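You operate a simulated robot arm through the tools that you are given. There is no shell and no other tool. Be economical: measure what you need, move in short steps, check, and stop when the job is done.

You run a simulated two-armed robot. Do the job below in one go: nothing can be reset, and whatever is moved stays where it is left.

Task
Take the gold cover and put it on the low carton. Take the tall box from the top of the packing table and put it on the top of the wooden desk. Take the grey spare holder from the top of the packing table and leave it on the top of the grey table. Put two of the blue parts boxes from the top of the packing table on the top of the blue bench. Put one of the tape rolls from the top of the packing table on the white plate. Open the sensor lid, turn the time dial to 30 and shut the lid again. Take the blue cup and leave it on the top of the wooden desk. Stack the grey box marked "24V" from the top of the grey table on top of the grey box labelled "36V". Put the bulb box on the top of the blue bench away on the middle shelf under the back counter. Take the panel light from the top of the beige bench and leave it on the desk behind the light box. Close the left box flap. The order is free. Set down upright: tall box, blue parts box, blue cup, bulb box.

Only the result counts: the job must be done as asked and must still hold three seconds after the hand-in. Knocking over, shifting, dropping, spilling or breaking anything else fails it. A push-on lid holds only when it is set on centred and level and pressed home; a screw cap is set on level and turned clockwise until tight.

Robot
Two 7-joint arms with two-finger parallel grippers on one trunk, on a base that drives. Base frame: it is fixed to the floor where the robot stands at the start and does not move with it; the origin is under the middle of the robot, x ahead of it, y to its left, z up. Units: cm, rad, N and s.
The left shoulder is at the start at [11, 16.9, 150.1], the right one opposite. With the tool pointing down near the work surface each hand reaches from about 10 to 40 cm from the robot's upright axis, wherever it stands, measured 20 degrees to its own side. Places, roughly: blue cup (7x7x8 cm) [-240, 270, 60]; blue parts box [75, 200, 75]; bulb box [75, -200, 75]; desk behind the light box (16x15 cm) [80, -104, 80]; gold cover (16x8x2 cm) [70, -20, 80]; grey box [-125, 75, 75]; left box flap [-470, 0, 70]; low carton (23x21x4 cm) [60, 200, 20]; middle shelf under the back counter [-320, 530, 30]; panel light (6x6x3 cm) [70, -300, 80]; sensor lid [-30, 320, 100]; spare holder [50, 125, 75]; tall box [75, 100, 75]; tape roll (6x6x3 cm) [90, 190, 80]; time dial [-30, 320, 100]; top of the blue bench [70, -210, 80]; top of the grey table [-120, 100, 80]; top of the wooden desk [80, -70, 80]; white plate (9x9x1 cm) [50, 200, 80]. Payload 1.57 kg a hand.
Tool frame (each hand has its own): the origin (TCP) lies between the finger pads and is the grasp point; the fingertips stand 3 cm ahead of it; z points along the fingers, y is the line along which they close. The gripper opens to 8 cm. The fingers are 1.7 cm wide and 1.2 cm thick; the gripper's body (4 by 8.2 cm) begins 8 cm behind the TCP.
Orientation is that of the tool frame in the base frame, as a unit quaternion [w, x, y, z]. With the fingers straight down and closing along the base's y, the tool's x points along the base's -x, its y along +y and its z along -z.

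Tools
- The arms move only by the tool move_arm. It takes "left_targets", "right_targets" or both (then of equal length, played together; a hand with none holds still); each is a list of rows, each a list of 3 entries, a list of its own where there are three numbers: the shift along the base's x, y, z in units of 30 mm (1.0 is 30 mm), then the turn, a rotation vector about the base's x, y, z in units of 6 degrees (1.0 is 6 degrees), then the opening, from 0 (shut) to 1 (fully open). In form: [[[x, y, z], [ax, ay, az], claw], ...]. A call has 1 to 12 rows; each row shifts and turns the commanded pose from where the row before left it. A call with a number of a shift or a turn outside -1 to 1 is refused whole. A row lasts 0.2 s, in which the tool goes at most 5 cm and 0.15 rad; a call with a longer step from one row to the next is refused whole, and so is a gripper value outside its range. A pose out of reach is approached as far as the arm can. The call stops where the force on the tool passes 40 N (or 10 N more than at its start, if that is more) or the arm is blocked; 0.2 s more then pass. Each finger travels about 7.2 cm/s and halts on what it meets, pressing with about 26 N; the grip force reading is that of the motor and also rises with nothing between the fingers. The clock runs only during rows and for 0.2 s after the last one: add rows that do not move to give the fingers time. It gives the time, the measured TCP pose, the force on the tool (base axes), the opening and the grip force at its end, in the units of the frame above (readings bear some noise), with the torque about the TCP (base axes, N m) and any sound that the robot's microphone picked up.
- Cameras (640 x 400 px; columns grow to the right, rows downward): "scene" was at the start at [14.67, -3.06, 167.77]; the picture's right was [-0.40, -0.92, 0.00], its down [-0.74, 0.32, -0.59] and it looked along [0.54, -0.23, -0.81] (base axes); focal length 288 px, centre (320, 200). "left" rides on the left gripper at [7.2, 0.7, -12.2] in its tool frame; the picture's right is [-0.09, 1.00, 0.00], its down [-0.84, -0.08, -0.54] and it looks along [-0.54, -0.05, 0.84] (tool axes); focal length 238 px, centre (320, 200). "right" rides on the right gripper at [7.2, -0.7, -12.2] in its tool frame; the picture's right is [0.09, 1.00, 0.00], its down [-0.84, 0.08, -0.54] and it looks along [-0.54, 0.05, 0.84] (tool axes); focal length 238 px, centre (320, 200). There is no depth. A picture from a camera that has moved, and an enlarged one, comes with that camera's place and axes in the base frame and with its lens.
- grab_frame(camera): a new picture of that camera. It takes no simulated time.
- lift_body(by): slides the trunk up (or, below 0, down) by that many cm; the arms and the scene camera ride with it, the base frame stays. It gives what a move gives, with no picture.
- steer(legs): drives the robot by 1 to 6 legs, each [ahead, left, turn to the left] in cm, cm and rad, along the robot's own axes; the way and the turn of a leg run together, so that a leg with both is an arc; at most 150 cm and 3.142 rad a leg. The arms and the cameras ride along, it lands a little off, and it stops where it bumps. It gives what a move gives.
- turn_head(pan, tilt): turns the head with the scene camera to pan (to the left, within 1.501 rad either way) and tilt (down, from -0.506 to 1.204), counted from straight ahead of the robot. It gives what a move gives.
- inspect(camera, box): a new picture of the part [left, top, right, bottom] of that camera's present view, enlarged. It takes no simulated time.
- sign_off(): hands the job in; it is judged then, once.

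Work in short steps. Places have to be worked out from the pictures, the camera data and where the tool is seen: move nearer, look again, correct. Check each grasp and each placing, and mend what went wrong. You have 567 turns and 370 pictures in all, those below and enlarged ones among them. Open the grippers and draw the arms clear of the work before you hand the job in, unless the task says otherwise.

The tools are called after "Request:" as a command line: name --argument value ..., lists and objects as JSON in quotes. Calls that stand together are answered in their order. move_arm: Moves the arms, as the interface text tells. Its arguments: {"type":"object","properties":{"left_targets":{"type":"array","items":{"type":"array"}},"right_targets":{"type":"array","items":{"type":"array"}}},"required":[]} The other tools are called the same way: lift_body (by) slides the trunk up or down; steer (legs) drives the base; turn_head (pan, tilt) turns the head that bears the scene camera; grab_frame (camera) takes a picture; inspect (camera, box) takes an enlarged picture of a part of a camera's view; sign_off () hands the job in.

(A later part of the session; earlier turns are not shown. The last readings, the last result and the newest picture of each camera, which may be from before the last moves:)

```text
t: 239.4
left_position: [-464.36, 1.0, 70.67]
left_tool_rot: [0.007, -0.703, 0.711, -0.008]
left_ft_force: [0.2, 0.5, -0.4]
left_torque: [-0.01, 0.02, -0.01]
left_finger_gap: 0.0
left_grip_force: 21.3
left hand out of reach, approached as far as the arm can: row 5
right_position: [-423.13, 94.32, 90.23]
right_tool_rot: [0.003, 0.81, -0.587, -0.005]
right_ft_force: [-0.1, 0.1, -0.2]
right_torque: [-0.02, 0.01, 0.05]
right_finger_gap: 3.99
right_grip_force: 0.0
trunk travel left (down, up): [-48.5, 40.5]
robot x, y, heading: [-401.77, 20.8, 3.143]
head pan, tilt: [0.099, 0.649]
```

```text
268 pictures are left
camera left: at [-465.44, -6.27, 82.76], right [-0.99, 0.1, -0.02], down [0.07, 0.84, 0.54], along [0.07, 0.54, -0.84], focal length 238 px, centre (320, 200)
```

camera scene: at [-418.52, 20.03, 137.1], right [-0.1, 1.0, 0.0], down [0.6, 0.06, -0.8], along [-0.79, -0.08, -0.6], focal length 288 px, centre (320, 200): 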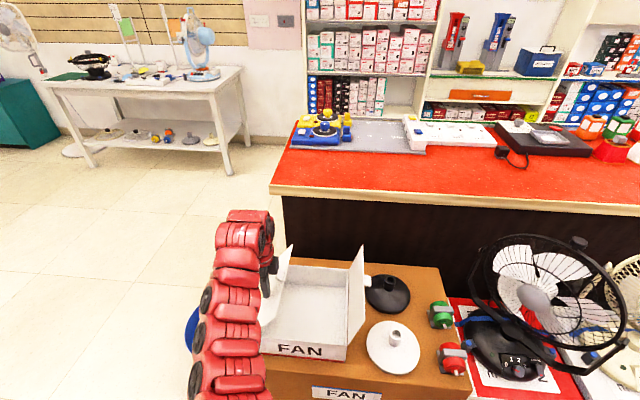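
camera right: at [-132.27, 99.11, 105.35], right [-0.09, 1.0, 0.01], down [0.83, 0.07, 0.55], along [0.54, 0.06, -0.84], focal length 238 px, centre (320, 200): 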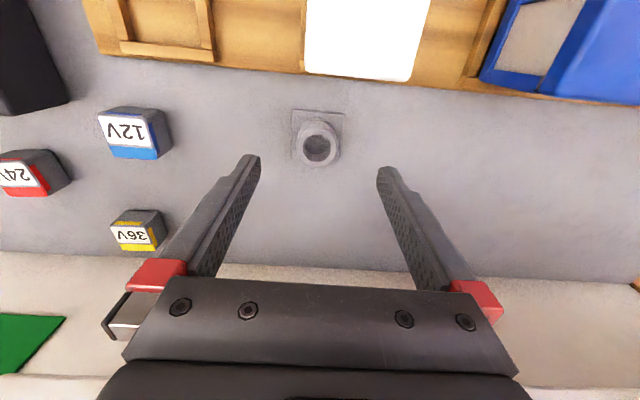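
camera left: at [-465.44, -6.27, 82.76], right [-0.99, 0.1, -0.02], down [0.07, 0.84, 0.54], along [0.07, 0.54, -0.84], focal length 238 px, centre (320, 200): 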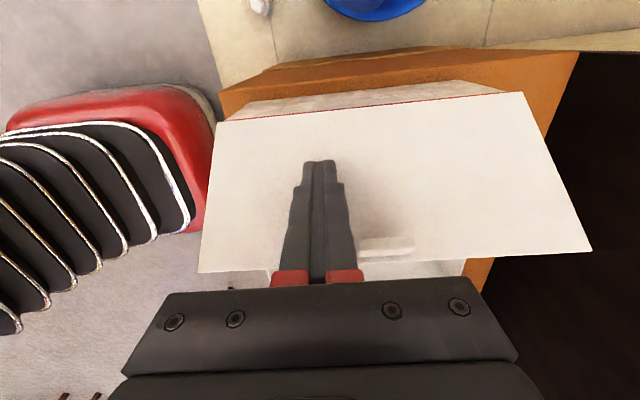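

The flap is folding in. I'll continue the arc down.

Request:
move_arm --left_targets '[[[-0.2, 0.55, -0.35], [0, 0, 0], 0], [[-0.1, 0.45, -0.5], [0, 0, 0], 0], [[0, 0.4, -0.5], [0, 0, 0], 0], [[0, 0.2, -0.35], [0, 0, 0], 0]]'

Request:
grab_frame --camera "left"

Request:
inspect --camera "scene" --box '[220, 220, 420, 400]'

```text
t: 240.4
left_position: [-465.47, 5.79, 65.55]
left_tool_rot: [0.006, -0.704, 0.71, -0.007]
left_ft_force: [-1.0, 0.3, -0.1]
left_torque: [-0.06, -0.01, 0.0]
left_finger_gap: 0.0
left_grip_force: 21.9
right_position: [-422.99, 94.51, 90.21]
right_tool_rot: [0.004, 0.81, -0.587, -0.004]
right_ft_force: [0.5, 0.7, 0.2]
right_torque: [-0.01, 0.03, 0.04]
right_finger_gap: 4.0
right_grip_force: 0.2
trunk travel left (down, up): [-48.5, 40.5]
robot x, y, heading: [-401.29, 21.37, 3.146]
head pan, tilt: [0.099, 0.649]
```

```text
267 pictures are left
camera left: at [-466.35, -1.39, 77.71], right [-0.99, 0.1, -0.02], down [0.07, 0.84, 0.54], along [0.07, 0.54, -0.84], focal length 238 px, centre (320, 200)
```

left: 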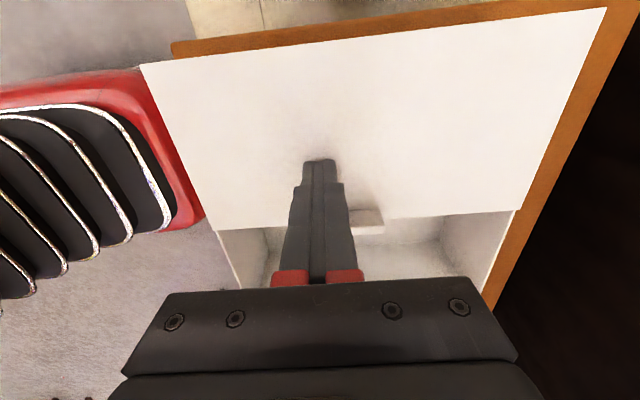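

```text
2.22 times, centred on (320, 310) of scene
camera zoom: at [-418.51, 20.06, 137.1], right [-0.1, 1.0, 0.0], down [0.6, 0.06, -0.8], along [-0.79, -0.08, -0.6], focal length 641 px, centre (320, -44)
```

zoom: 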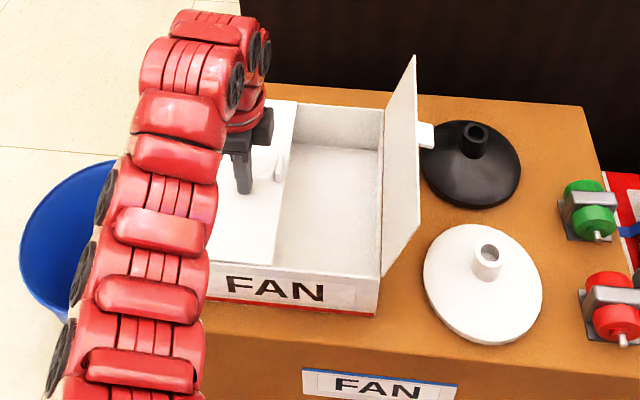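

Nearly flat. I'll press down gently until it meets resistance.

Request:
move_arm --left_targets '[[[0, 0.15, -0.25], [0, 0, 0], 0], [[0, 0, -0.2], [0, 0, 0], 0], [[0, 0, -0.15], [0, 0, 0], 0]]'

Request:
inspect --camera "scene" --box '[220, 220, 420, 400]'

```text
t: 240.9
left_position: [-465.35, 5.78, 65.51]
left_tool_rot: [0.001, -0.707, 0.708, -0.005]
left_ft_force: [17.3, -1.6, 29.9]
left_torque: [-0.16, -0.48, -0.03]
left_finger_gap: 0.0
left_grip_force: 21.5
right_position: [-422.82, 94.42, 90.23]
right_tool_rot: [0.006, 0.81, -0.586, -0.006]
right_ft_force: [-0.3, -0.6, 0.0]
right_torque: [0.0, -0.02, -0.01]
right_finger_gap: 3.99
right_grip_force: 0.1
trunk travel left (down, up): [-48.5, 40.5]
robot x, y, heading: [-401.78, 20.77, -3.146]
head pan, tilt: [0.099, 0.649]
stopped in row 2 (left hand): the force on the tool passed its limit at 47 N (the readings are from after the stop); the commanded pose is now the measured one
```

```text
2.22 times, centred on (320, 310) of scene
camera zoom: at [-417.97, 20.14, 137.22], right [-0.1, 0.99, 0.0], down [0.6, 0.06, -0.8], along [-0.79, -0.08, -0.6], focal length 641 px, centre (320, -44)
```

zoom: 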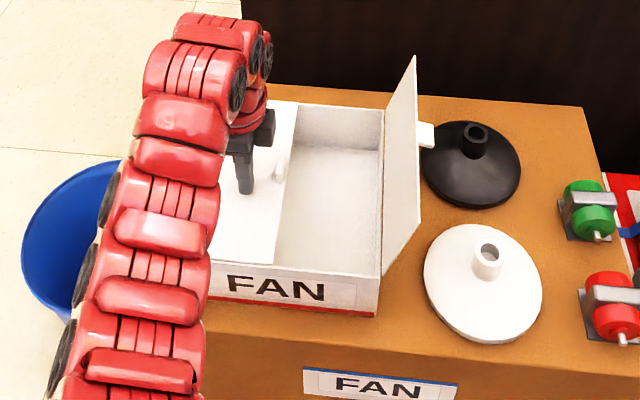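

Firm stop: the flap is flat against the box rim. I'll lift off and verify.

Request:
move_arm --left_targets '[[[0, 0, 0.5], [0, 0, 0], 0], [[0, 0, 1], [0, 0, 0], 0], [[0, 0, 1], [0, 0, 0], 0], [[0, -0.2, 1], [0, 0, 0], 0], [[0, -0.4, 1], [0, 0, 0], 0]]'

Request:
grab_frame --camera "left"

Request:
inspect --camera "scene" --box '[220, 220, 420, 400]'

```text
t: 242.1
left_position: [-466.95, 4.47, 77.83]
left_tool_rot: [0.003, -0.706, 0.709, -0.006]
left_ft_force: [0.4, 0.4, 1.0]
left_torque: [0.02, 0.0, -0.01]
left_finger_gap: 0.0
left_grip_force: 21.2
left hand out of reach, approached as far as the arm can: row 5
right_position: [-423.1, 94.42, 90.27]
right_tool_rot: [0.004, 0.809, -0.587, -0.005]
right_ft_force: [-1.0, -1.3, -0.6]
right_torque: [-0.02, -0.02, -0.02]
right_finger_gap: 4.0
right_grip_force: 0.0
trunk travel left (down, up): [-48.5, 40.5]
robot x, y, heading: [-401.88, 20.62, 3.139]
head pan, tilt: [0.099, 0.649]
```

```text
264 pictures are left
camera left: at [-467.83, -2.7, 89.87], right [-1.0, 0.1, -0.01], down [0.08, 0.84, 0.54], along [0.06, 0.54, -0.84], focal length 238 px, centre (320, 200)
```

left: 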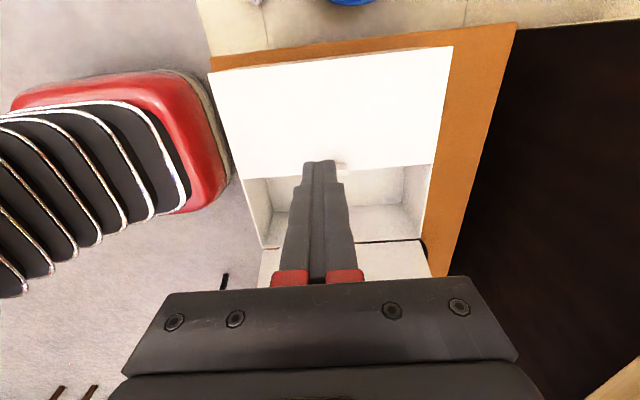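

```text
2.22 times, centred on (320, 310) of scene
camera zoom: at [-418.57, 20.01, 137.09], right [-0.1, 1.0, 0.0], down [0.6, 0.06, -0.8], along [-0.79, -0.08, -0.61], focal length 641 px, centre (320, -44)
```

zoom: 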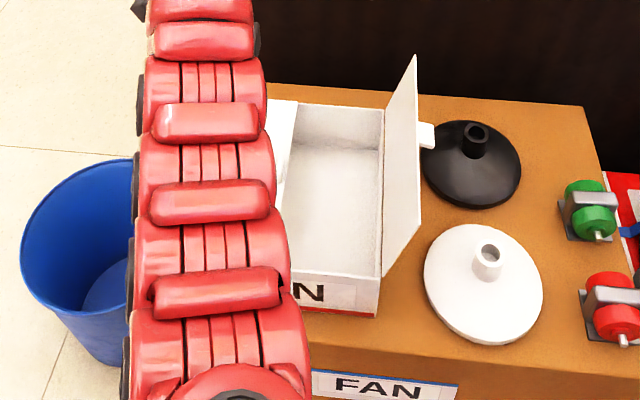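

The flap stays closed. Next is the blue cup, so I'll raise the hand, back away east, and turn north toward the water stand.

Request:
lift_body --by 20

Request:
steer --legs '[[-90, 0, 0], [0, -90, 0], [0, 0, -1.57]]'

Request:
turn_head --pan -0.5 --tilt 0.5

Request:
grab_frame --camera "scene"

```text
t: 244.3
left_position: [-466.96, 4.36, 97.7]
left_tool_rot: [0.003, -0.707, 0.708, -0.006]
left_ft_force: [-0.8, 0.1, -0.1]
left_torque: [0.01, 0.0, 0.0]
left_finger_gap: 0.0
left_grip_force: 22.0
right_position: [-423.11, 94.35, 110.18]
right_tool_rot: [0.003, 0.81, -0.587, -0.005]
right_ft_force: [-0.4, 0.0, 0.6]
right_torque: [-0.02, 0.04, -0.01]
right_finger_gap: 3.97
right_grip_force: 0.0
trunk travel left (down, up): [-68.5, 20.5]
robot x, y, heading: [-401.67, 21.09, -3.145]
head pan, tilt: [0.099, 0.649]
```

```text
t: 257.1
left_position: [-328.96, 175.29, 97.68]
left_tool_rot: [-0.002, -0.003, 1.0, -0.006]
left_ft_force: [0.6, -0.8, -0.3]
left_torque: [0.02, 0.05, 0.0]
left_finger_gap: 0.01
left_grip_force: 21.6
right_position: [-238.35, 132.45, 110.16]
right_tool_rot: [0.001, -0.163, 0.987, 0.007]
right_ft_force: [-0.6, 0.8, -0.1]
right_torque: [-0.04, -0.03, 0.03]
right_finger_gap: 4.03
right_grip_force: 0.0
trunk travel left (down, up): [-68.5, 20.5]
robot x, y, heading: [-311.33, 110.37, 1.582]
head pan, tilt: [0.099, 0.649]
```

```text
t: 258.1
left_position: [-328.76, 175.18, 97.77]
left_tool_rot: [-0.001, -0.004, 1.0, -0.007]
left_ft_force: [0.3, -0.3, -0.1]
left_torque: [-0.03, 0.0, -0.04]
left_finger_gap: 0.0
left_grip_force: 21.2
right_position: [-238.5, 132.37, 110.22]
right_tool_rot: [0.001, -0.164, 0.986, 0.006]
right_ft_force: [-0.4, 0.0, -0.1]
right_torque: [0.01, -0.02, 0.0]
right_finger_gap: 3.96
right_grip_force: 0.2
trunk travel left (down, up): [-68.5, 20.5]
robot x, y, heading: [-311.66, 110.59, 1.579]
head pan, tilt: [-0.499, 0.499]
```

```text
262 pictures are left
camera scene: at [-307.4, 126.25, 158.44], right [0.88, -0.47, 0.0], down [-0.22, -0.42, -0.88], along [0.41, 0.78, -0.48], focal length 288 px, centre (320, 200)
```

scene: 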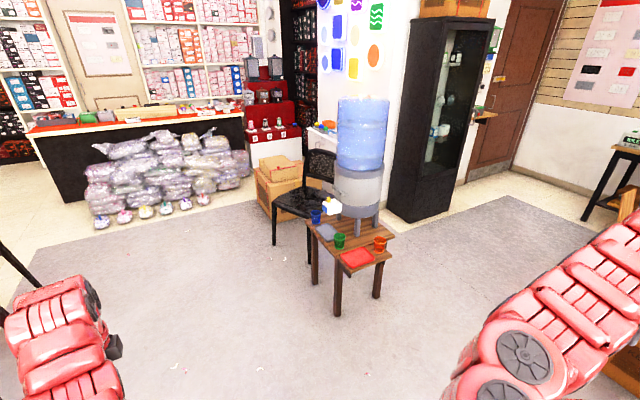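

The blue cup stands at about [-235,271,~58] on the stand's west side. I'll turn to face east, then swing the right arm forward and the left arm aside.

Request:
steer --legs '[[0, 0, -1.58]]'

Request:
move_arm --right_targets '[[[1, -0.1, 0], [0, 0, 0.5], 1], [[1, 0, 0], [0, 0, 0.5], 1], [[1, 0.05, 0], [0, 0, 0.5], 1], [[1, 0.1, 0], [0, 0, 0.5], 1], [[1, 0.15, 0], [0, 0, 0.5], 1], [[1, 0.2, 0], [0, 0, 0.5], 1], [[1, 0.25, 0], [0, 0, 0.5], 1], [[1, 0.3, 0], [0, 0, 0.5], 1], [[1, 0.4, 0], [0, 0, 0.5], 1], [[1, 0.5, 0], [0, 0, 0.5], 1], [[1, 0.6, 0], [0, 0, 0.5], 1], [[1, 0.7, 0], [0, 0, 0.5], 1]]' --left_targets '[[[0.4, 0.7, 0], [0, 0, 0.5], 0.5], [[0.1, 1, 0], [0, 0, 0.5], 0.5], [[0, 1, 0], [0, 0, 0.5], 0.5], [[-0.2, 1, 0], [0, 0, 0.5], 0.5], [[-0.25, 1, 0], [0, 0, 0.5], 0.5], [[-0.3, 1, 0], [0, 0, 0.5], 0.5], [[-0.4, 1, 0], [0, 0, 0.5], 0.5], [[-0.45, 1, 0], [0, 0, 0.5], 0.5], [[-0.5, 1, 0], [0, 0, 0.5], 0.5], [[-0.6, 1, 0], [0, 0, 0.5], 0.5], [[-0.65, 0.95, 0], [0, 0, 0.5], 0.5], [[-0.7, 0.85, 0], [0, 0, 0.5], 0.5]]'

Request:
move_arm --right_targets '[[[0.9, 0.85, 0], [0, 0, 0.5], 1], [[0.9, 0.95, 0], [0, 0, 0.5], 1], [[0.85, 1, 0], [0, 0, 0.5], 1], [[0.75, 1, 0], [0, 0, 0.5], 1], [[0.7, 1, 0], [0, 0, 0.5], 1], [[0.6, 1, 0], [0, 0, 0.5], 1], [[0.5, 1, 0], [0, 0, 0.5], 1], [[0.45, 1, 0], [0, 0, 0.5], 1], [[0.4, 1, 0], [0, 0, 0.5], 1], [[0.3, 1, 0], [0, 0, 0.5], 1], [[0.25, 1, 0], [0, 0, 0.5], 1], [[0.2, 1, 0], [0, 0, 0.5], 1]]' --left_targets '[[[-0.9, 0.9, 0], [0, 0, 0.5], 0.5], [[-1, 0.9, 0], [0, 0, 0.5], 0.5], [[-1, 0.85, 0], [0, 0, 0.5], 0.5], [[-1, 0.8, 0], [0, 0, 0.5], 0.5], [[-1, 0.7, 0], [0, 0, 0.5], 0.5], [[-1, 0.6, 0], [0, 0, 0.5], 0.5], [[-1, 0.55, 0], [0, 0, 0.5], 0.5], [[-1, 0.45, 0], [0, 0, 0.5], 0.5], [[-1, 0.35, 0], [0, 0, 0.5], 0.5], [[-1, 0.25, 0], [0, 0, 0.5], 0.5], [[-1, 0.2, 0], [0, 0, 0.5], 0.5], [[-1, 0.1, 0], [0, 0, 0.5], 0.5]]'

```text
t: 262.4
left_position: [-246.48, 127.4, 97.65]
left_tool_rot: [-0.004, 0.706, 0.708, -0.002]
left_ft_force: [-0.3, 0.6, 0.3]
left_torque: [-0.03, 0.02, 0.0]
left_finger_gap: 0.01
left_grip_force: 21.5
right_position: [-289.72, 37.13, 110.2]
right_tool_rot: [0.005, 0.584, 0.812, 0.004]
right_ft_force: [0.2, 0.1, 0.1]
right_torque: [-0.02, -0.02, 0.01]
right_finger_gap: 3.98
right_grip_force: 0.0
trunk travel left (down, up): [-68.5, 20.5]
robot x, y, heading: [-311.66, 110.44, 0.004]
head pan, tilt: [-0.499, 0.499]
```

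```text
t: 264.9
left_position: [-257.22, 162.06, 97.74]
left_tool_rot: [-0.004, 0.452, 0.892, -0.004]
left_ft_force: [0.2, 0.3, 0.1]
left_torque: [0.01, -0.04, 0.02]
left_finger_gap: 4.0
left_grip_force: 0.0
right_position: [-256.08, 51.64, 108.75]
right_tool_rot: [0.003, 0.302, 0.953, 0.006]
right_ft_force: [1.1, 0.2, -0.2]
right_torque: [-0.02, -0.01, -0.05]
right_finger_gap: 7.99
right_grip_force: 0.0
right hand out of reach, approached as far as the arm can: row 5, 6, 7, 8, 9, 10, 11, 12
trunk travel left (down, up): [-68.5, 20.5]
robot x, y, heading: [-311.25, 110.67, 0.01]
head pan, tilt: [-0.499, 0.499]
```

```text
t: 267.6
left_position: [-292.95, 181.85, 97.79]
left_tool_rot: [-0.002, 0.154, 0.988, -0.006]
left_ft_force: [0.0, 0.2, -0.1]
left_torque: [0.01, 0.02, 0.01]
left_finger_gap: 4.0
left_grip_force: 0.1
right_position: [-239.35, 86.21, 107.92]
right_tool_rot: [0.003, -0.005, 1.0, 0.006]
right_ft_force: [0.7, 1.4, 1.0]
right_torque: [-0.02, -0.04, 0.0]
right_finger_gap: 8.0
right_grip_force: 0.1
right hand out of reach, approached as far as the arm can: row 2, 4, 7
trunk travel left (down, up): [-68.5, 20.5]
robot x, y, heading: [-311.36, 110.37, 0.005]
head pan, tilt: [-0.499, 0.499]
```

Now I'll strafe north to line up with the cup, staying back a little, and look.

Request:
steer --legs '[[-12, 90, 0], [0, 88, 0]]'

Request:
turn_head --pan -0.2 --tilt 0.7

Request:
grab_frame --camera "scene"

Request:
grab_frame --camera "right"

```text
t: 276.5
left_position: [-309.42, 359.17, 97.9]
left_tool_rot: [-0.002, 0.144, 0.99, -0.005]
left_ft_force: [-0.4, 0.2, 0.2]
left_torque: [-0.01, -0.01, 0.03]
left_finger_gap: 4.01
left_grip_force: 0.0
right_position: [-254.01, 264.44, 107.77]
right_tool_rot: [0.001, -0.016, 1.0, 0.006]
right_ft_force: [1.2, 0.4, -0.5]
right_torque: [0.04, -0.01, 0.0]
right_finger_gap: 8.01
right_grip_force: 0.1
trunk travel left (down, up): [-68.5, 20.5]
robot x, y, heading: [-326.57, 287.03, 0.027]
head pan, tilt: [-0.499, 0.499]
```

```text
t: 277.3
left_position: [-309.3, 359.08, 97.88]
left_tool_rot: [-0.003, 0.144, 0.99, -0.005]
left_ft_force: [0.2, 0.0, 0.4]
left_torque: [-0.01, -0.02, 0.02]
left_finger_gap: 4.01
left_grip_force: 0.0
right_position: [-253.85, 264.49, 107.81]
right_tool_rot: [0.002, -0.015, 1.0, 0.006]
right_ft_force: [0.4, -1.0, 0.7]
right_torque: [-0.01, -0.01, -0.02]
right_finger_gap: 8.01
right_grip_force: 0.1
trunk travel left (down, up): [-68.5, 20.5]
robot x, y, heading: [-326.63, 287.34, 0.028]
head pan, tilt: [-0.201, 0.7]
```

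```text
261 pictures are left
camera scene: at [-310.18, 285.76, 156.67], right [-0.17, -0.99, 0.0], down [-0.63, 0.11, -0.77], along [0.75, -0.13, -0.64], focal length 288 px, centre (320, 200)
```

scene: 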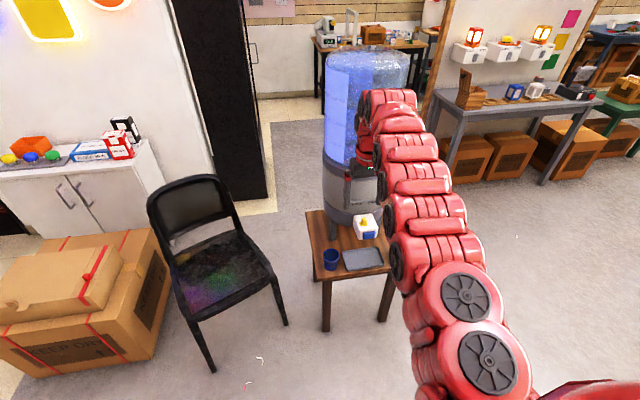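

```text
260 pictures are left
camera right: at [-261.09, 263.35, 119.83], right [-0.12, 0.99, 0.01], down [0.83, 0.1, 0.55], along [0.54, 0.08, -0.84], focal length 238 px, centre (320, 200)
```

right: 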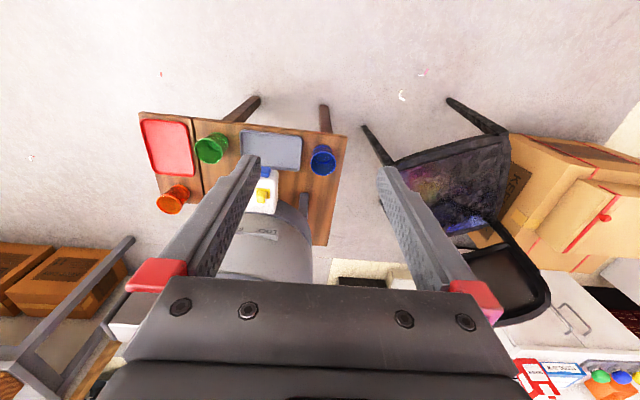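

Stereo puts the cup at [-235.7,268], mid height ≈59.4. I'll drive 24 ahead, lower the trunk 32, and look again from above.

Request:
steer --legs '[[23, 0, -0.028]]'

Request:
lift_body --by -28

Request:
move_arm --right_targets '[[[-0.5, 0.45, 0], [0, 0, 0], 1], [[-0.5, 0.4, 0], [0, 0, 0], 1]]'

Request:
grab_frame --camera "right"

```text
t: 279.1
left_position: [-284.31, 358.85, 97.84]
left_tool_rot: [-0.002, 0.158, 0.987, -0.005]
left_ft_force: [0.4, 0.2, -0.4]
left_torque: [0.0, -0.01, 0.01]
left_finger_gap: 4.01
left_grip_force: 0.0
right_position: [-231.67, 262.71, 107.78]
right_tool_rot: [0.001, 0.0, 1.0, 0.006]
right_ft_force: [-0.1, 0.2, -0.2]
right_torque: [0.01, -0.01, 0.02]
right_finger_gap: 7.98
right_grip_force: 0.1
trunk travel left (down, up): [-68.5, 20.5]
robot x, y, heading: [-303.55, 287.52, 0.001]
head pan, tilt: [-0.201, 0.7]
```

```text
t: 281.9
left_position: [-284.4, 358.85, 69.86]
left_tool_rot: [-0.002, 0.157, 0.988, -0.005]
left_ft_force: [-0.8, 0.0, 0.3]
left_torque: [-0.01, 0.02, 0.0]
left_finger_gap: 4.01
left_grip_force: 0.1
right_position: [-231.76, 262.6, 79.82]
right_tool_rot: [0.002, -0.001, 1.0, 0.006]
right_ft_force: [-1.1, -0.2, -0.6]
right_torque: [0.01, -0.01, 0.02]
right_finger_gap: 7.98
right_grip_force: 0.1
trunk travel left (down, up): [-40.5, 48.5]
robot x, y, heading: [-303.34, 287.52, 0.003]
head pan, tilt: [-0.201, 0.7]
```

```text
t: 282.5
left_position: [-284.37, 358.87, 69.92]
left_tool_rot: [-0.003, 0.159, 0.987, -0.005]
left_ft_force: [1.0, 0.1, 0.0]
left_torque: [0.03, -0.01, -0.01]
left_finger_gap: 4.0
left_grip_force: 0.0
right_position: [-234.65, 265.43, 79.69]
right_tool_rot: [0.001, -0.002, 1.0, 0.008]
right_ft_force: [-0.8, -0.8, -0.5]
right_torque: [-0.02, 0.0, 0.01]
right_finger_gap: 8.02
right_grip_force: 0.0
trunk travel left (down, up): [-40.5, 48.5]
robot x, y, heading: [-303.83, 287.75, -0.007]
head pan, tilt: [-0.201, 0.7]
```

```text
259 pictures are left
camera right: at [-241.89, 264.45, 91.81], right [-0.1, 1.0, 0.01], down [0.84, 0.07, 0.55], along [0.54, 0.06, -0.84], focal length 238 px, centre (320, 200)
```

right: 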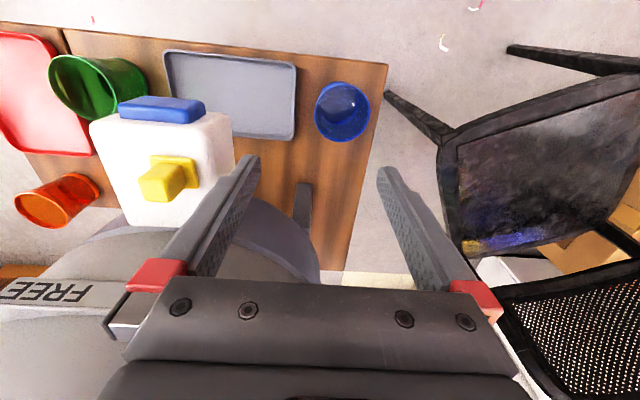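

The cup rim is at [-235.8,267.9]. I'll align and go down to just above the rim to check the 8 cm opening straddles it.

Request:
move_arm --right_targets '[[[-0.2, 0.45, -0.6], [0, 0, 0], 1], [[-0.18, 0.38, -0.8], [0, 0, 0], 1], [[0, 0, -0.9], [0, 0, 0], 1], [[0, 0, -0.9], [0, 0, 0], 1], [[0, 0, -0.6], [0, 0, 0], 1]]'

Request:
grab_frame --camera "right"

```text
t: 283.7
left_position: [-284.31, 358.84, 69.76]
left_tool_rot: [-0.003, 0.159, 0.987, -0.005]
left_ft_force: [-1.2, 0.4, 0.1]
left_torque: [0.01, -0.04, -0.02]
left_finger_gap: 4.01
left_grip_force: 0.2
right_position: [-235.87, 267.74, 68.31]
right_tool_rot: [0.002, -0.002, 1.0, 0.007]
right_ft_force: [1.4, 0.2, 0.0]
right_torque: [-0.02, -0.03, 0.0]
right_finger_gap: 7.99
right_grip_force: 0.1
trunk travel left (down, up): [-40.5, 48.5]
robot x, y, heading: [-303.72, 287.69, 0.001]
head pan, tilt: [-0.201, 0.7]
```

```text
258 pictures are left
camera right: at [-243.04, 266.83, 80.38], right [-0.09, 1.0, 0.01], down [0.83, 0.07, 0.55], along [0.54, 0.06, -0.84], focal length 238 px, centre (320, 200)
```

right: 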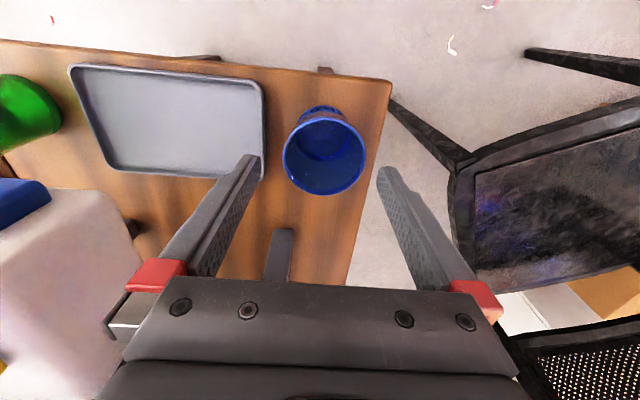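

The cup is centred within 0.4 cm. I'll shift +0.35 in y, go down 7 cm, and check.

Request:
move_arm --right_targets '[[[0, 0.12, -0.5], [0, 0, 0], 1], [[0, 0, -0.7], [0, 0, 0], 1], [[0, 0, -0.7], [0, 0, 0], 1], [[0, 0, -0.5], [0, 0, 0], 1]]'

Request:
grab_frame --camera "right"

```text
t: 284.7
left_position: [-284.37, 359.06, 69.88]
left_tool_rot: [-0.002, 0.157, 0.988, -0.005]
left_ft_force: [1.3, -0.1, -0.3]
left_torque: [-0.02, -0.02, -0.03]
left_finger_gap: 4.01
left_grip_force: 0.0
right_position: [-235.75, 268.06, 61.12]
right_tool_rot: [0.003, -0.001, 1.0, 0.007]
right_ft_force: [-0.8, -0.5, -0.1]
right_torque: [0.02, -0.01, -0.01]
right_finger_gap: 8.01
right_grip_force: 0.1
trunk travel left (down, up): [-40.5, 48.5]
robot x, y, heading: [-303.4, 287.76, -0.0]
head pan, tilt: [-0.201, 0.7]
```

```text
257 pictures are left
camera right: at [-243.04, 267.26, 73.17], right [-0.1, 1.0, 0.01], down [0.83, 0.07, 0.55], along [0.54, 0.06, -0.84], focal length 238 px, centre (320, 200)
```

right: 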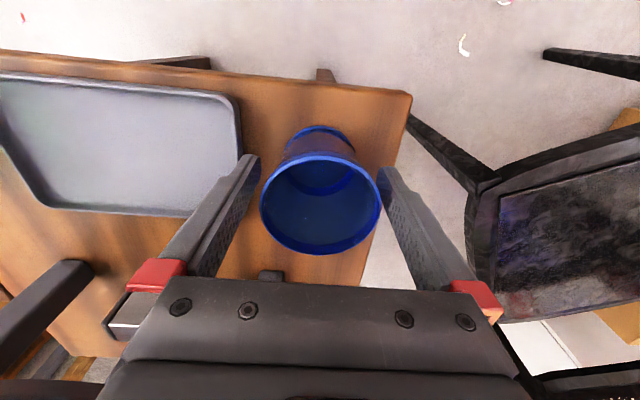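

The fingers straddle the cup well. Closing.

Request:
move_arm --right_targets '[[[0, 0, 0], [0, 0, 0], 0.6], [[0, 0, 0], [0, 0, 0], 0.3], [[0, 0, 0], [0, 0, 0], 0], [[0, 0, 0], [0, 0, 0], 0], [[0, 0, 0.4], [0, 0, 0], 0], [[0, 0, 0.6], [0, 0, 0], 0]]'

Request:
grab_frame --camera "right"

```text
t: 286.1
left_position: [-284.35, 358.95, 69.73]
left_tool_rot: [-0.003, 0.157, 0.988, -0.005]
left_ft_force: [1.0, -0.4, -0.1]
left_torque: [-0.01, 0.0, 0.02]
left_finger_gap: 3.99
left_grip_force: 0.0
right_position: [-235.82, 268.09, 64.18]
right_tool_rot: [0.001, 0.0, 1.0, 0.007]
right_ft_force: [0.0, -0.5, -0.3]
right_torque: [0.01, 0.04, -0.01]
right_finger_gap: 6.23
right_grip_force: 25.5
trunk travel left (down, up): [-40.5, 48.5]
robot x, y, heading: [-303.29, 287.45, 0.005]
head pan, tilt: [-0.201, 0.7]
```

```text
256 pictures are left
camera right: at [-243.05, 267.19, 76.25], right [-0.09, 1.0, 0.01], down [0.84, 0.07, 0.55], along [0.54, 0.06, -0.84], focal length 238 px, centre (320, 200)
```

right: 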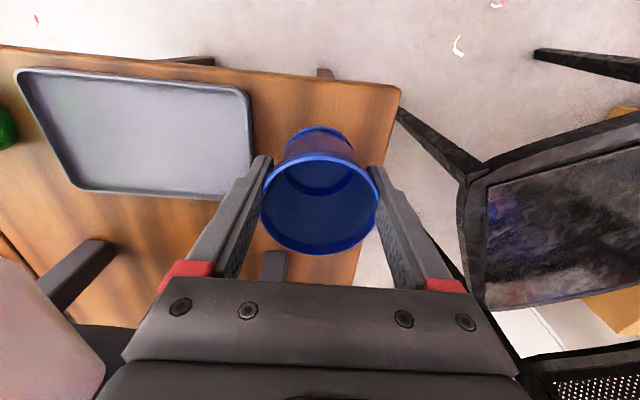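

Cup held (6.2 cm) and level. I'll raise the trunk and retreat, routing around the stand facing south, then east past the partition to the sensor panel.

Request:
lift_body --by 40

Request:
steer --legs '[[-25, 0, 0], [0, 0, -1.57], [112, 0, 0], [0, 148, 0], [-32, 0, 0], [0, 0, 1.57]]'

Request:
grab_frame --camera "right"

```text
t: 289.9
left_position: [-284.42, 358.84, 109.85]
left_tool_rot: [-0.002, 0.158, 0.987, -0.004]
left_ft_force: [0.0, 0.2, -0.6]
left_torque: [-0.03, -0.01, 0.05]
left_finger_gap: 3.98
left_grip_force: 0.0
right_position: [-235.87, 268.07, 104.13]
right_tool_rot: [0.001, 0.0, 1.0, 0.006]
right_ft_force: [0.0, 0.2, 0.6]
right_torque: [-0.01, 0.02, 0.01]
right_finger_gap: 6.22
right_grip_force: 25.9
trunk travel left (down, up): [-80.5, 8.5]
robot x, y, heading: [-303.32, 287.67, -0.001]
head pan, tilt: [-0.201, 0.7]
```

```text
t: 313.4
left_position: [-162.62, 278.32, 109.85]
left_tool_rot: [-0.003, 0.16, 0.987, -0.005]
left_ft_force: [-0.8, 0.3, 0.1]
left_torque: [0.02, -0.03, 0.0]
left_finger_gap: 4.02
left_grip_force: 0.0
right_position: [-114.24, 187.53, 104.22]
right_tool_rot: [0.002, 0.0, 1.0, 0.006]
right_ft_force: [0.9, -0.8, -0.4]
right_torque: [-0.03, 0.01, -0.02]
right_finger_gap: 6.01
right_grip_force: 25.8
trunk travel left (down, up): [-80.5, 8.5]
robot x, y, heading: [-182.34, 206.43, -0.001]
head pan, tilt: [-0.201, 0.7]
```

```text
255 pictures are left
camera right: at [-121.47, 186.62, 116.22], right [-0.09, 1.0, 0.01], down [0.83, 0.07, 0.55], along [0.54, 0.06, -0.84], focal length 238 px, centre (320, 200)
```

right: 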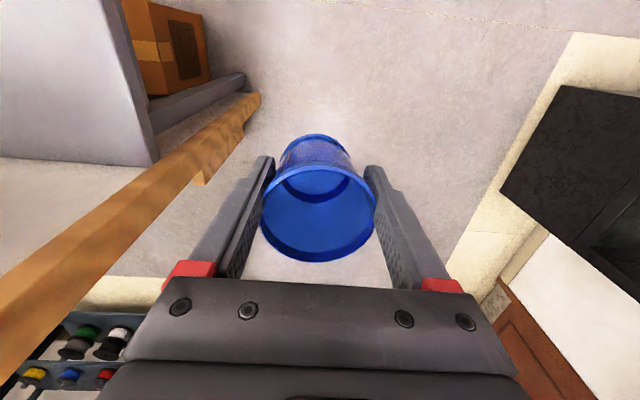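

The grip creeps slightly as I drive (6.22→6.01), so I'll deliver the cup first together with the tall box and do the sensor panel later. I'll raise the cup hand and drive to the packing table's south end.

Request:
move_arm --right_targets '[[[0, 0, 1], [0, 0, 0], 0], [[0, 0, 1], [0, 0, 0], 0], [[0, 0, 1], [0, 0, 0], 0], [[0, 0, 1], [0, 0, 0], 0], [[0, 0, 1], [0, 0, 0], 0], [[0, 0, 1], [0, 0, 0], 0]]'

Request:
steer --legs '[[100, 0, 0], [47, 0, 0], [0, -110, 0]]'

Request:
turn_head --pan 0 --tilt 0.65

Request:
grab_frame --camera "scene"

Request:
grab_frame --camera "right"

```text
t: 314.8
left_position: [-162.64, 278.44, 109.73]
left_tool_rot: [-0.003, 0.159, 0.987, -0.005]
left_ft_force: [-0.4, -0.2, 0.7]
left_torque: [0.03, 0.01, 0.0]
left_finger_gap: 3.98
left_grip_force: 0.0
right_position: [-114.24, 187.4, 122.05]
right_tool_rot: [0.002, 0.0, 1.0, 0.007]
right_ft_force: [-0.2, 0.4, -0.1]
right_torque: [0.03, 0.02, 0.01]
right_finger_gap: 6.02
right_grip_force: 26.0
trunk travel left (down, up): [-80.5, 8.5]
robot x, y, heading: [-182.23, 206.97, 0.002]
head pan, tilt: [-0.201, 0.7]
```

```text
t: 327.6
left_position: [-16.2, 169.16, 109.79]
left_tool_rot: [-0.003, 0.154, 0.988, -0.005]
left_ft_force: [0.0, 0.0, -0.2]
left_torque: [0.01, 0.0, 0.01]
left_finger_gap: 4.02
left_grip_force: 0.0
right_position: [33.61, 78.93, 122.15]
right_tool_rot: [0.002, -0.007, 1.0, 0.006]
right_ft_force: [0.5, 0.0, -1.7]
right_torque: [-0.02, 0.01, -0.01]
right_finger_gap: 6.05
right_grip_force: 25.8
trunk travel left (down, up): [-80.5, 8.5]
robot x, y, heading: [-34.28, 97.8, 0.008]
head pan, tilt: [-0.201, 0.7]
```

```text
t: 328.4
left_position: [-16.19, 169.07, 109.76]
left_tool_rot: [-0.004, 0.153, 0.988, -0.005]
left_ft_force: [-0.7, -1.0, 0.6]
left_torque: [0.01, 0.02, 0.01]
left_finger_gap: 4.01
left_grip_force: 0.0
right_position: [33.61, 78.9, 122.0]
right_tool_rot: [0.002, -0.008, 1.0, 0.008]
right_ft_force: [0.3, -0.5, -0.4]
right_torque: [-0.01, -0.01, 0.0]
right_finger_gap: 6.03
right_grip_force: 26.0
trunk travel left (down, up): [-80.5, 8.5]
robot x, y, heading: [-34.4, 97.61, 0.013]
head pan, tilt: [0.0, 0.649]
```

```text
254 pictures are left
camera scene: at [-17.86, 97.55, 169.1], right [0.01, -1.0, 0.0], down [-0.6, -0.01, -0.8], along [0.8, 0.01, -0.6], focal length 288 px, centre (320, 200)
```

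scene: 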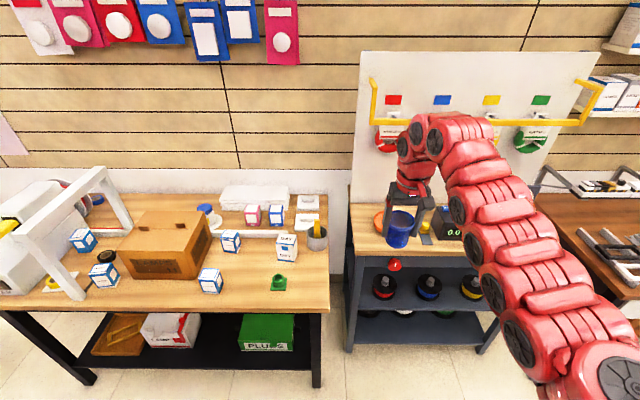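

```text
253 pictures are left
camera right: at [26.39, 77.98, 134.22], right [-0.11, 0.99, 0.01], down [0.83, 0.08, 0.55], along [0.54, 0.07, -0.84], focal length 238 px, centre (320, 200)
```

right: 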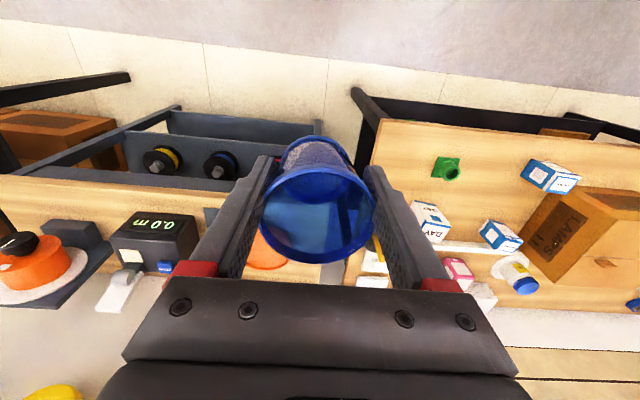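

The cup is steady. DAY box is next: I'll swing the left arm forward with yaw −90° (to close along x).

Request:
move_arm --left_targets '[[[1, 0.3, 0], [0, 0, -0.5], 1], [[1, 0.2, 0], [0, 0, -0.5], 1], [[1, 0, 0], [0, 0, -0.5], 1], [[1, -0.1, 0], [0, 0, -0.5], 1], [[1, -0.25, 0], [0, 0, -0.5], 1], [[1, -0.35, 0], [0, 0, -0.5], 1], [[1, -0.45, 0], [0, 0, -0.5], 1], [[1, -0.55, 0], [0, 0, -0.5], 1], [[1, -0.6, 0], [0, 0, -0.5], 1], [[1, -0.7, 0], [0, 0, -0.5], 1], [[1, -0.8, 0], [0, 0, -0.5], 1], [[1, -0.9, 0], [0, 0, -0.5], 1]]'

Request:
move_arm --left_targets '[[[0.7, -1, 0], [0, 0, -0.5], 1], [[0.6, -1, 0], [0, 0, -0.5], 1], [[0.5, -1, 0], [0, 0, -0.5], 1], [[0.45, -1, 0], [0, 0, -0.5], 1], [[0.4, -1, 0], [0, 0, -0.5], 1], [[0.3, -1, 0], [0, 0, -0.5], 1], [[0.25, -1, 0], [0, 0, -0.5], 1], [[0.2, -1, 0], [0, 0, -0.5], 1], [[0.1, -1, 0], [0, 0, -0.5], 1], [[0, -1, 0], [0, 0, -0.5], 1], [[0, -1, 0], [0, 0, -0.5], 1]]'

Request:
inspect --camera "scene" --box '[200, 180, 340, 300]'

```text
t: 330.9
left_position: [19.92, 156.49, 109.86]
left_tool_rot: [-0.004, 0.451, 0.892, -0.004]
left_ft_force: [0.6, 0.7, 0.6]
left_torque: [0.0, 0.0, -0.02]
left_finger_gap: 8.02
left_grip_force: 0.0
right_position: [33.56, 78.97, 122.14]
right_tool_rot: [0.001, -0.007, 1.0, 0.007]
right_ft_force: [-0.2, -0.4, -0.9]
right_torque: [0.03, 0.0, -0.02]
right_finger_gap: 5.99
right_grip_force: 26.0
trunk travel left (down, up): [-80.5, 8.5]
robot x, y, heading: [-34.17, 97.41, 0.009]
head pan, tilt: [0.0, 0.649]
```

```text
t: 333.4
left_position: [30.4, 123.37, 109.84]
left_tool_rot: [-0.005, 0.686, 0.727, -0.002]
left_ft_force: [0.2, -0.2, -0.4]
left_torque: [0.03, 0.02, 0.0]
left_finger_gap: 8.0
left_grip_force: 0.0
right_position: [33.61, 78.86, 122.18]
right_tool_rot: [0.002, -0.008, 1.0, 0.007]
right_ft_force: [0.9, 0.1, -0.4]
right_torque: [0.0, 0.01, -0.02]
right_finger_gap: 6.0
right_grip_force: 25.5
trunk travel left (down, up): [-80.5, 8.5]
robot x, y, heading: [-34.53, 97.91, 0.009]
head pan, tilt: [0.0, 0.649]
```

```text
3.33 times, centred on (270, 240) of scene
camera zoom: at [-17.87, 97.47, 169.1], right [0.01, -1.0, 0.0], down [-0.6, -0.01, -0.8], along [0.8, 0.01, -0.6], focal length 962 px, centre (487, 67)
```

zoom: 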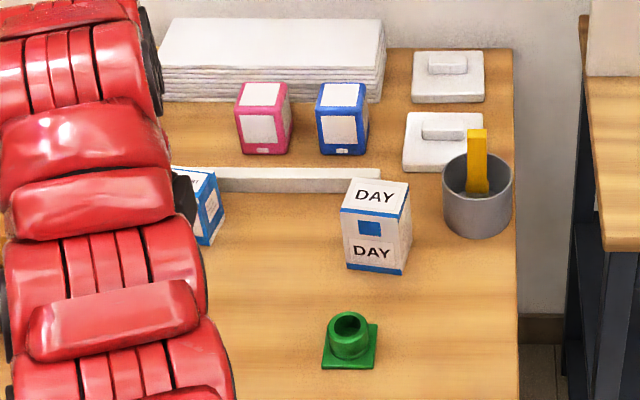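

DAY box centre is [64.3,111.8], yaw ≈−5.5°, about 6 cm deep. I'll drive in above it, lower the trunk 16, fine-tune the yaw, and look.

Request:
steer --legs '[[33.5, -4.5, -0.009]]'

Request:
lift_body --by -14

Request:
move_arm --left_targets '[[[0, -0.8, 0], [0, 0, -0.75], 1], [[0, -0.8, 0], [0, 0, -0.75], 1]]'

Request:
grab_frame --camera "left"

```text
t: 335.6
left_position: [63.71, 118.8, 109.71]
left_tool_rot: [-0.004, 0.688, 0.726, -0.003]
left_ft_force: [0.9, -0.2, -0.7]
left_torque: [0.0, -0.02, -0.01]
left_finger_gap: 7.98
left_grip_force: 0.1
right_position: [66.69, 74.27, 122.22]
right_tool_rot: [0.002, -0.004, 1.0, 0.006]
right_ft_force: [0.3, 0.5, -0.9]
right_torque: [-0.01, 0.02, 0.01]
right_finger_gap: 6.0
right_grip_force: 26.1
trunk travel left (down, up): [-80.5, 8.5]
robot x, y, heading: [-1.33, 93.12, 0.007]
head pan, tilt: [0.0, 0.649]
```

```text
t: 337.2
left_position: [63.73, 118.94, 95.72]
left_tool_rot: [-0.005, 0.688, 0.726, -0.002]
left_ft_force: [-0.5, 0.5, -0.3]
left_torque: [-0.02, 0.01, 0.04]
left_finger_gap: 8.0
left_grip_force: 0.1
right_position: [66.72, 74.21, 108.23]
right_tool_rot: [0.001, -0.004, 1.0, 0.007]
right_ft_force: [0.4, 0.8, -0.8]
right_torque: [0.01, 0.02, 0.0]
right_finger_gap: 5.99
right_grip_force: 25.6
trunk travel left (down, up): [-66.5, 22.5]
robot x, y, heading: [-1.13, 93.31, 0.006]
head pan, tilt: [0.0, 0.649]
```

```text
t: 337.8
left_position: [63.9, 114.12, 95.81]
left_tool_rot: [-0.005, 0.743, 0.669, -0.002]
left_ft_force: [0.2, 0.2, -0.1]
left_torque: [0.02, 0.03, -0.02]
left_finger_gap: 7.99
left_grip_force: 0.1
right_position: [66.73, 74.19, 108.14]
right_tool_rot: [0.002, -0.003, 1.0, 0.007]
right_ft_force: [0.0, 0.1, 0.1]
right_torque: [0.0, -0.02, 0.03]
right_finger_gap: 6.0
right_grip_force: 25.8
trunk travel left (down, up): [-66.5, 22.5]
robot x, y, heading: [-0.9, 93.37, 0.003]
head pan, tilt: [0.0, 0.649]
```

```text
251 pictures are left
camera left: at [65.39, 121.13, 107.93], right [0.98, -0.2, -0.01], down [-0.16, -0.83, 0.54], along [-0.11, -0.53, -0.84], focal length 238 px, centre (320, 200)
```

left: 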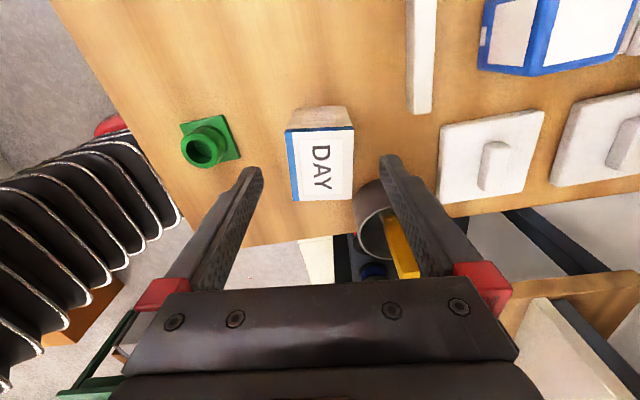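

Aligned in x; I'll shift −1.9 in y and descend to z≈84.5.

Request:
move_arm --left_targets '[[[0, -0.35, -0.5], [0, 0, 0], 1], [[0, -0.3, -0.8], [0, 0, 0], 1], [[0, 0, -0.8], [0, 0, 0], 1], [[0, 0, -0.8], [0, 0, 0], 1], [[0, 0, -0.8], [0, 0, 0], 1]]'

Request:
grab_frame --camera "left"

```text
t: 339.0
left_position: [63.93, 112.12, 84.46]
left_tool_rot: [-0.006, 0.743, 0.669, -0.003]
left_ft_force: [0.3, -0.1, -0.9]
left_torque: [0.02, 0.01, 0.01]
left_finger_gap: 8.0
left_grip_force: 0.1
right_position: [66.75, 74.32, 108.17]
right_tool_rot: [0.002, -0.003, 1.0, 0.006]
right_ft_force: [-0.1, 0.4, -1.1]
right_torque: [0.02, 0.01, -0.02]
right_finger_gap: 5.99
right_grip_force: 25.6
trunk travel left (down, up): [-66.5, 22.5]
robot x, y, heading: [-1.28, 92.94, 0.005]
head pan, tilt: [0.0, 0.649]
```

```text
250 pictures are left
camera left: at [65.36, 119.14, 96.74], right [0.98, -0.2, -0.01], down [-0.16, -0.83, 0.54], along [-0.12, -0.53, -0.84], focal length 238 px, centre (320, 200)
```

left: 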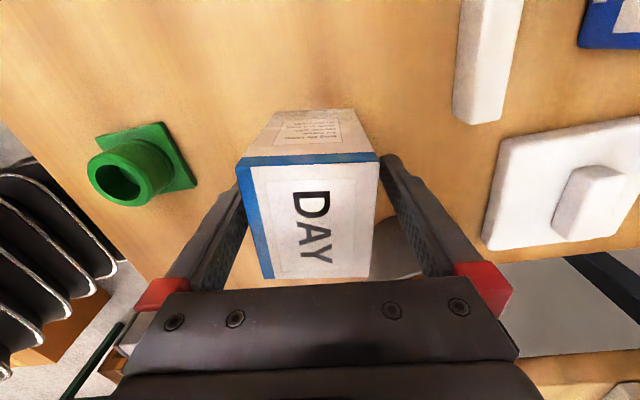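

The box is between the fingers. Closing, then lifting a little.

Request:
move_arm --left_targets '[[[0, 0, 0], [0, 0, 0], 0.6], [[0, 0, 0], [0, 0, 0], 0.3], [[0, 0, 0], [0, 0, 0], 0], [[0, 0, 0], [0, 0, 0], 0], [[0, 0, 0.4], [0, 0, 0], 0], [[0, 0, 0.8], [0, 0, 0], 0]]'

Request:
grab_frame --camera "left"

```text
t: 340.4
left_position: [63.8, 112.21, 88.29]
left_tool_rot: [-0.006, 0.742, 0.67, -0.002]
left_ft_force: [0.3, 0.1, -1.6]
left_torque: [0.01, 0.03, -0.01]
left_finger_gap: 6.01
left_grip_force: 25.8
right_position: [66.61, 74.18, 108.0]
right_tool_rot: [0.001, -0.004, 1.0, 0.008]
right_ft_force: [-0.4, 0.0, -0.8]
right_torque: [-0.01, -0.02, 0.04]
right_finger_gap: 5.98
right_grip_force: 25.8
trunk travel left (down, up): [-66.5, 22.5]
robot x, y, heading: [-1.22, 93.32, 0.0]
head pan, tilt: [0.0, 0.649]
```

```text
249 pictures are left
camera left: at [65.31, 119.18, 100.47], right [0.98, -0.19, -0.01], down [-0.16, -0.83, 0.54], along [-0.11, -0.53, -0.84], focal length 238 px, centre (320, 200)
```

left: 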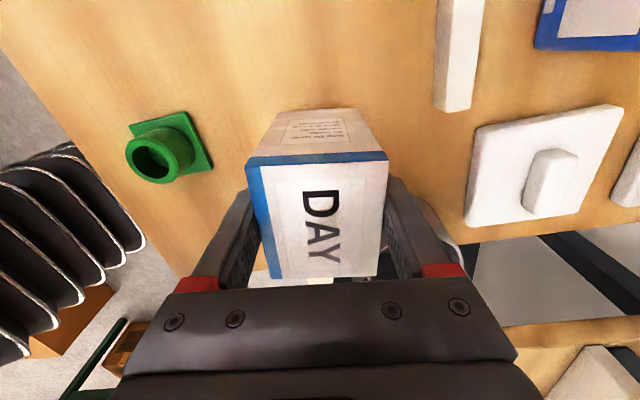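

The tall box is held. I'll raise, back off, and travel south to the wooden desk.

Request:
lift_body --by 14

Request:
steer --legs '[[-33, 0, 0], [0, -125, 0]]'

Request:
turn_head --pan -0.15 --tilt 0.7

Request:
grab_frame --camera "scene"

```text
t: 342.1
left_position: [63.97, 112.17, 102.26]
left_tool_rot: [-0.005, 0.743, 0.669, -0.003]
left_ft_force: [0.4, 1.1, -1.4]
left_torque: [0.01, 0.03, -0.02]
left_finger_gap: 6.01
left_grip_force: 26.1
right_position: [66.73, 74.27, 122.25]
right_tool_rot: [0.002, -0.003, 1.0, 0.006]
right_ft_force: [0.1, 1.0, -0.8]
right_torque: [-0.02, -0.02, -0.02]
right_finger_gap: 5.99
right_grip_force: 26.3
trunk travel left (down, up): [-80.5, 8.5]
robot x, y, heading: [-1.76, 93.31, 0.007]
head pan, tilt: [0.0, 0.649]
```

```text
t: 350.2
left_position: [31.16, -13.01, 102.29]
left_tool_rot: [-0.005, 0.743, 0.669, -0.003]
left_ft_force: [-0.4, 0.4, -1.1]
left_torque: [0.01, 0.01, -0.02]
left_finger_gap: 5.97
left_grip_force: 25.9
right_position: [33.87, -50.92, 122.25]
right_tool_rot: [0.002, -0.003, 1.0, 0.007]
right_ft_force: [-0.2, -0.6, -0.4]
right_torque: [0.01, -0.01, -0.02]
right_finger_gap: 5.95
right_grip_force: 25.7
trunk travel left (down, up): [-80.5, 8.5]
robot x, y, heading: [-34.82, -32.09, 0.002]
head pan, tilt: [0.0, 0.649]
```

```text
t: 350.9
left_position: [31.03, -12.97, 102.29]
left_tool_rot: [-0.006, 0.743, 0.669, -0.003]
left_ft_force: [0.3, 0.1, -0.7]
left_torque: [0.01, 0.04, -0.02]
left_finger_gap: 5.98
left_grip_force: 26.6
right_position: [33.88, -50.91, 122.06]
right_tool_rot: [0.002, -0.004, 1.0, 0.007]
right_ft_force: [-0.1, 0.1, -0.6]
right_torque: [0.01, -0.02, 0.0]
right_finger_gap: 5.97
right_grip_force: 25.6
trunk travel left (down, up): [-80.5, 8.5]
robot x, y, heading: [-33.87, -31.53, 0.005]
head pan, tilt: [-0.15, 0.7]
```

```text
248 pictures are left
camera scene: at [-17.66, -33.12, 168.67], right [-0.15, -0.99, 0.0], down [-0.64, 0.09, -0.76], along [0.76, -0.11, -0.64], focal length 288 px, centre (320, 200)
```

scene: 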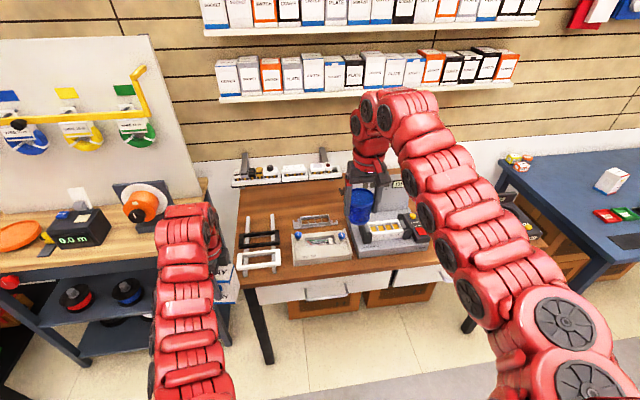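

A zoom on the desk will show free spots.

Request:
inspect --camera "scene" --box '[225, 140, 465, 290]'

Request:
grab_frame --camera "right"

```text
2.67 times, centred on (345, 215) of scene
camera zoom: at [-17.66, -33.12, 168.67], right [-0.15, -0.99, 0.0], down [-0.64, 0.09, -0.76], along [0.76, -0.11, -0.64], focal length 769 px, centre (253, 160)
```

zoom: 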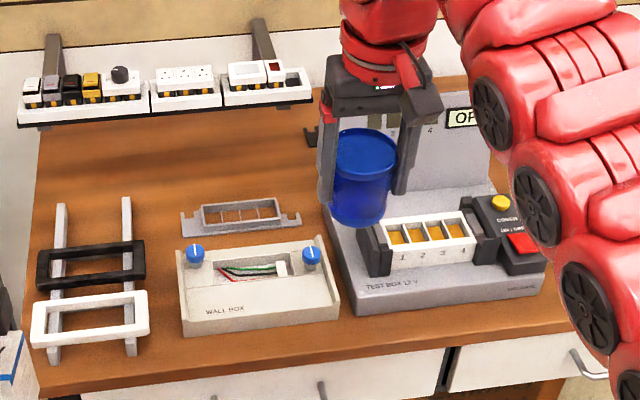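

```text
246 pictures are left
camera right: at [26.69, -51.79, 134.2], right [-0.1, 1.0, 0.01], down [0.83, 0.08, 0.55], along [0.54, 0.06, -0.84], focal length 238 px, centre (320, 200)
```

right: 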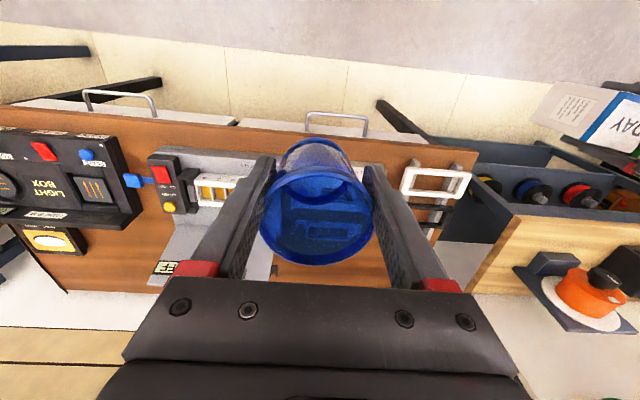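

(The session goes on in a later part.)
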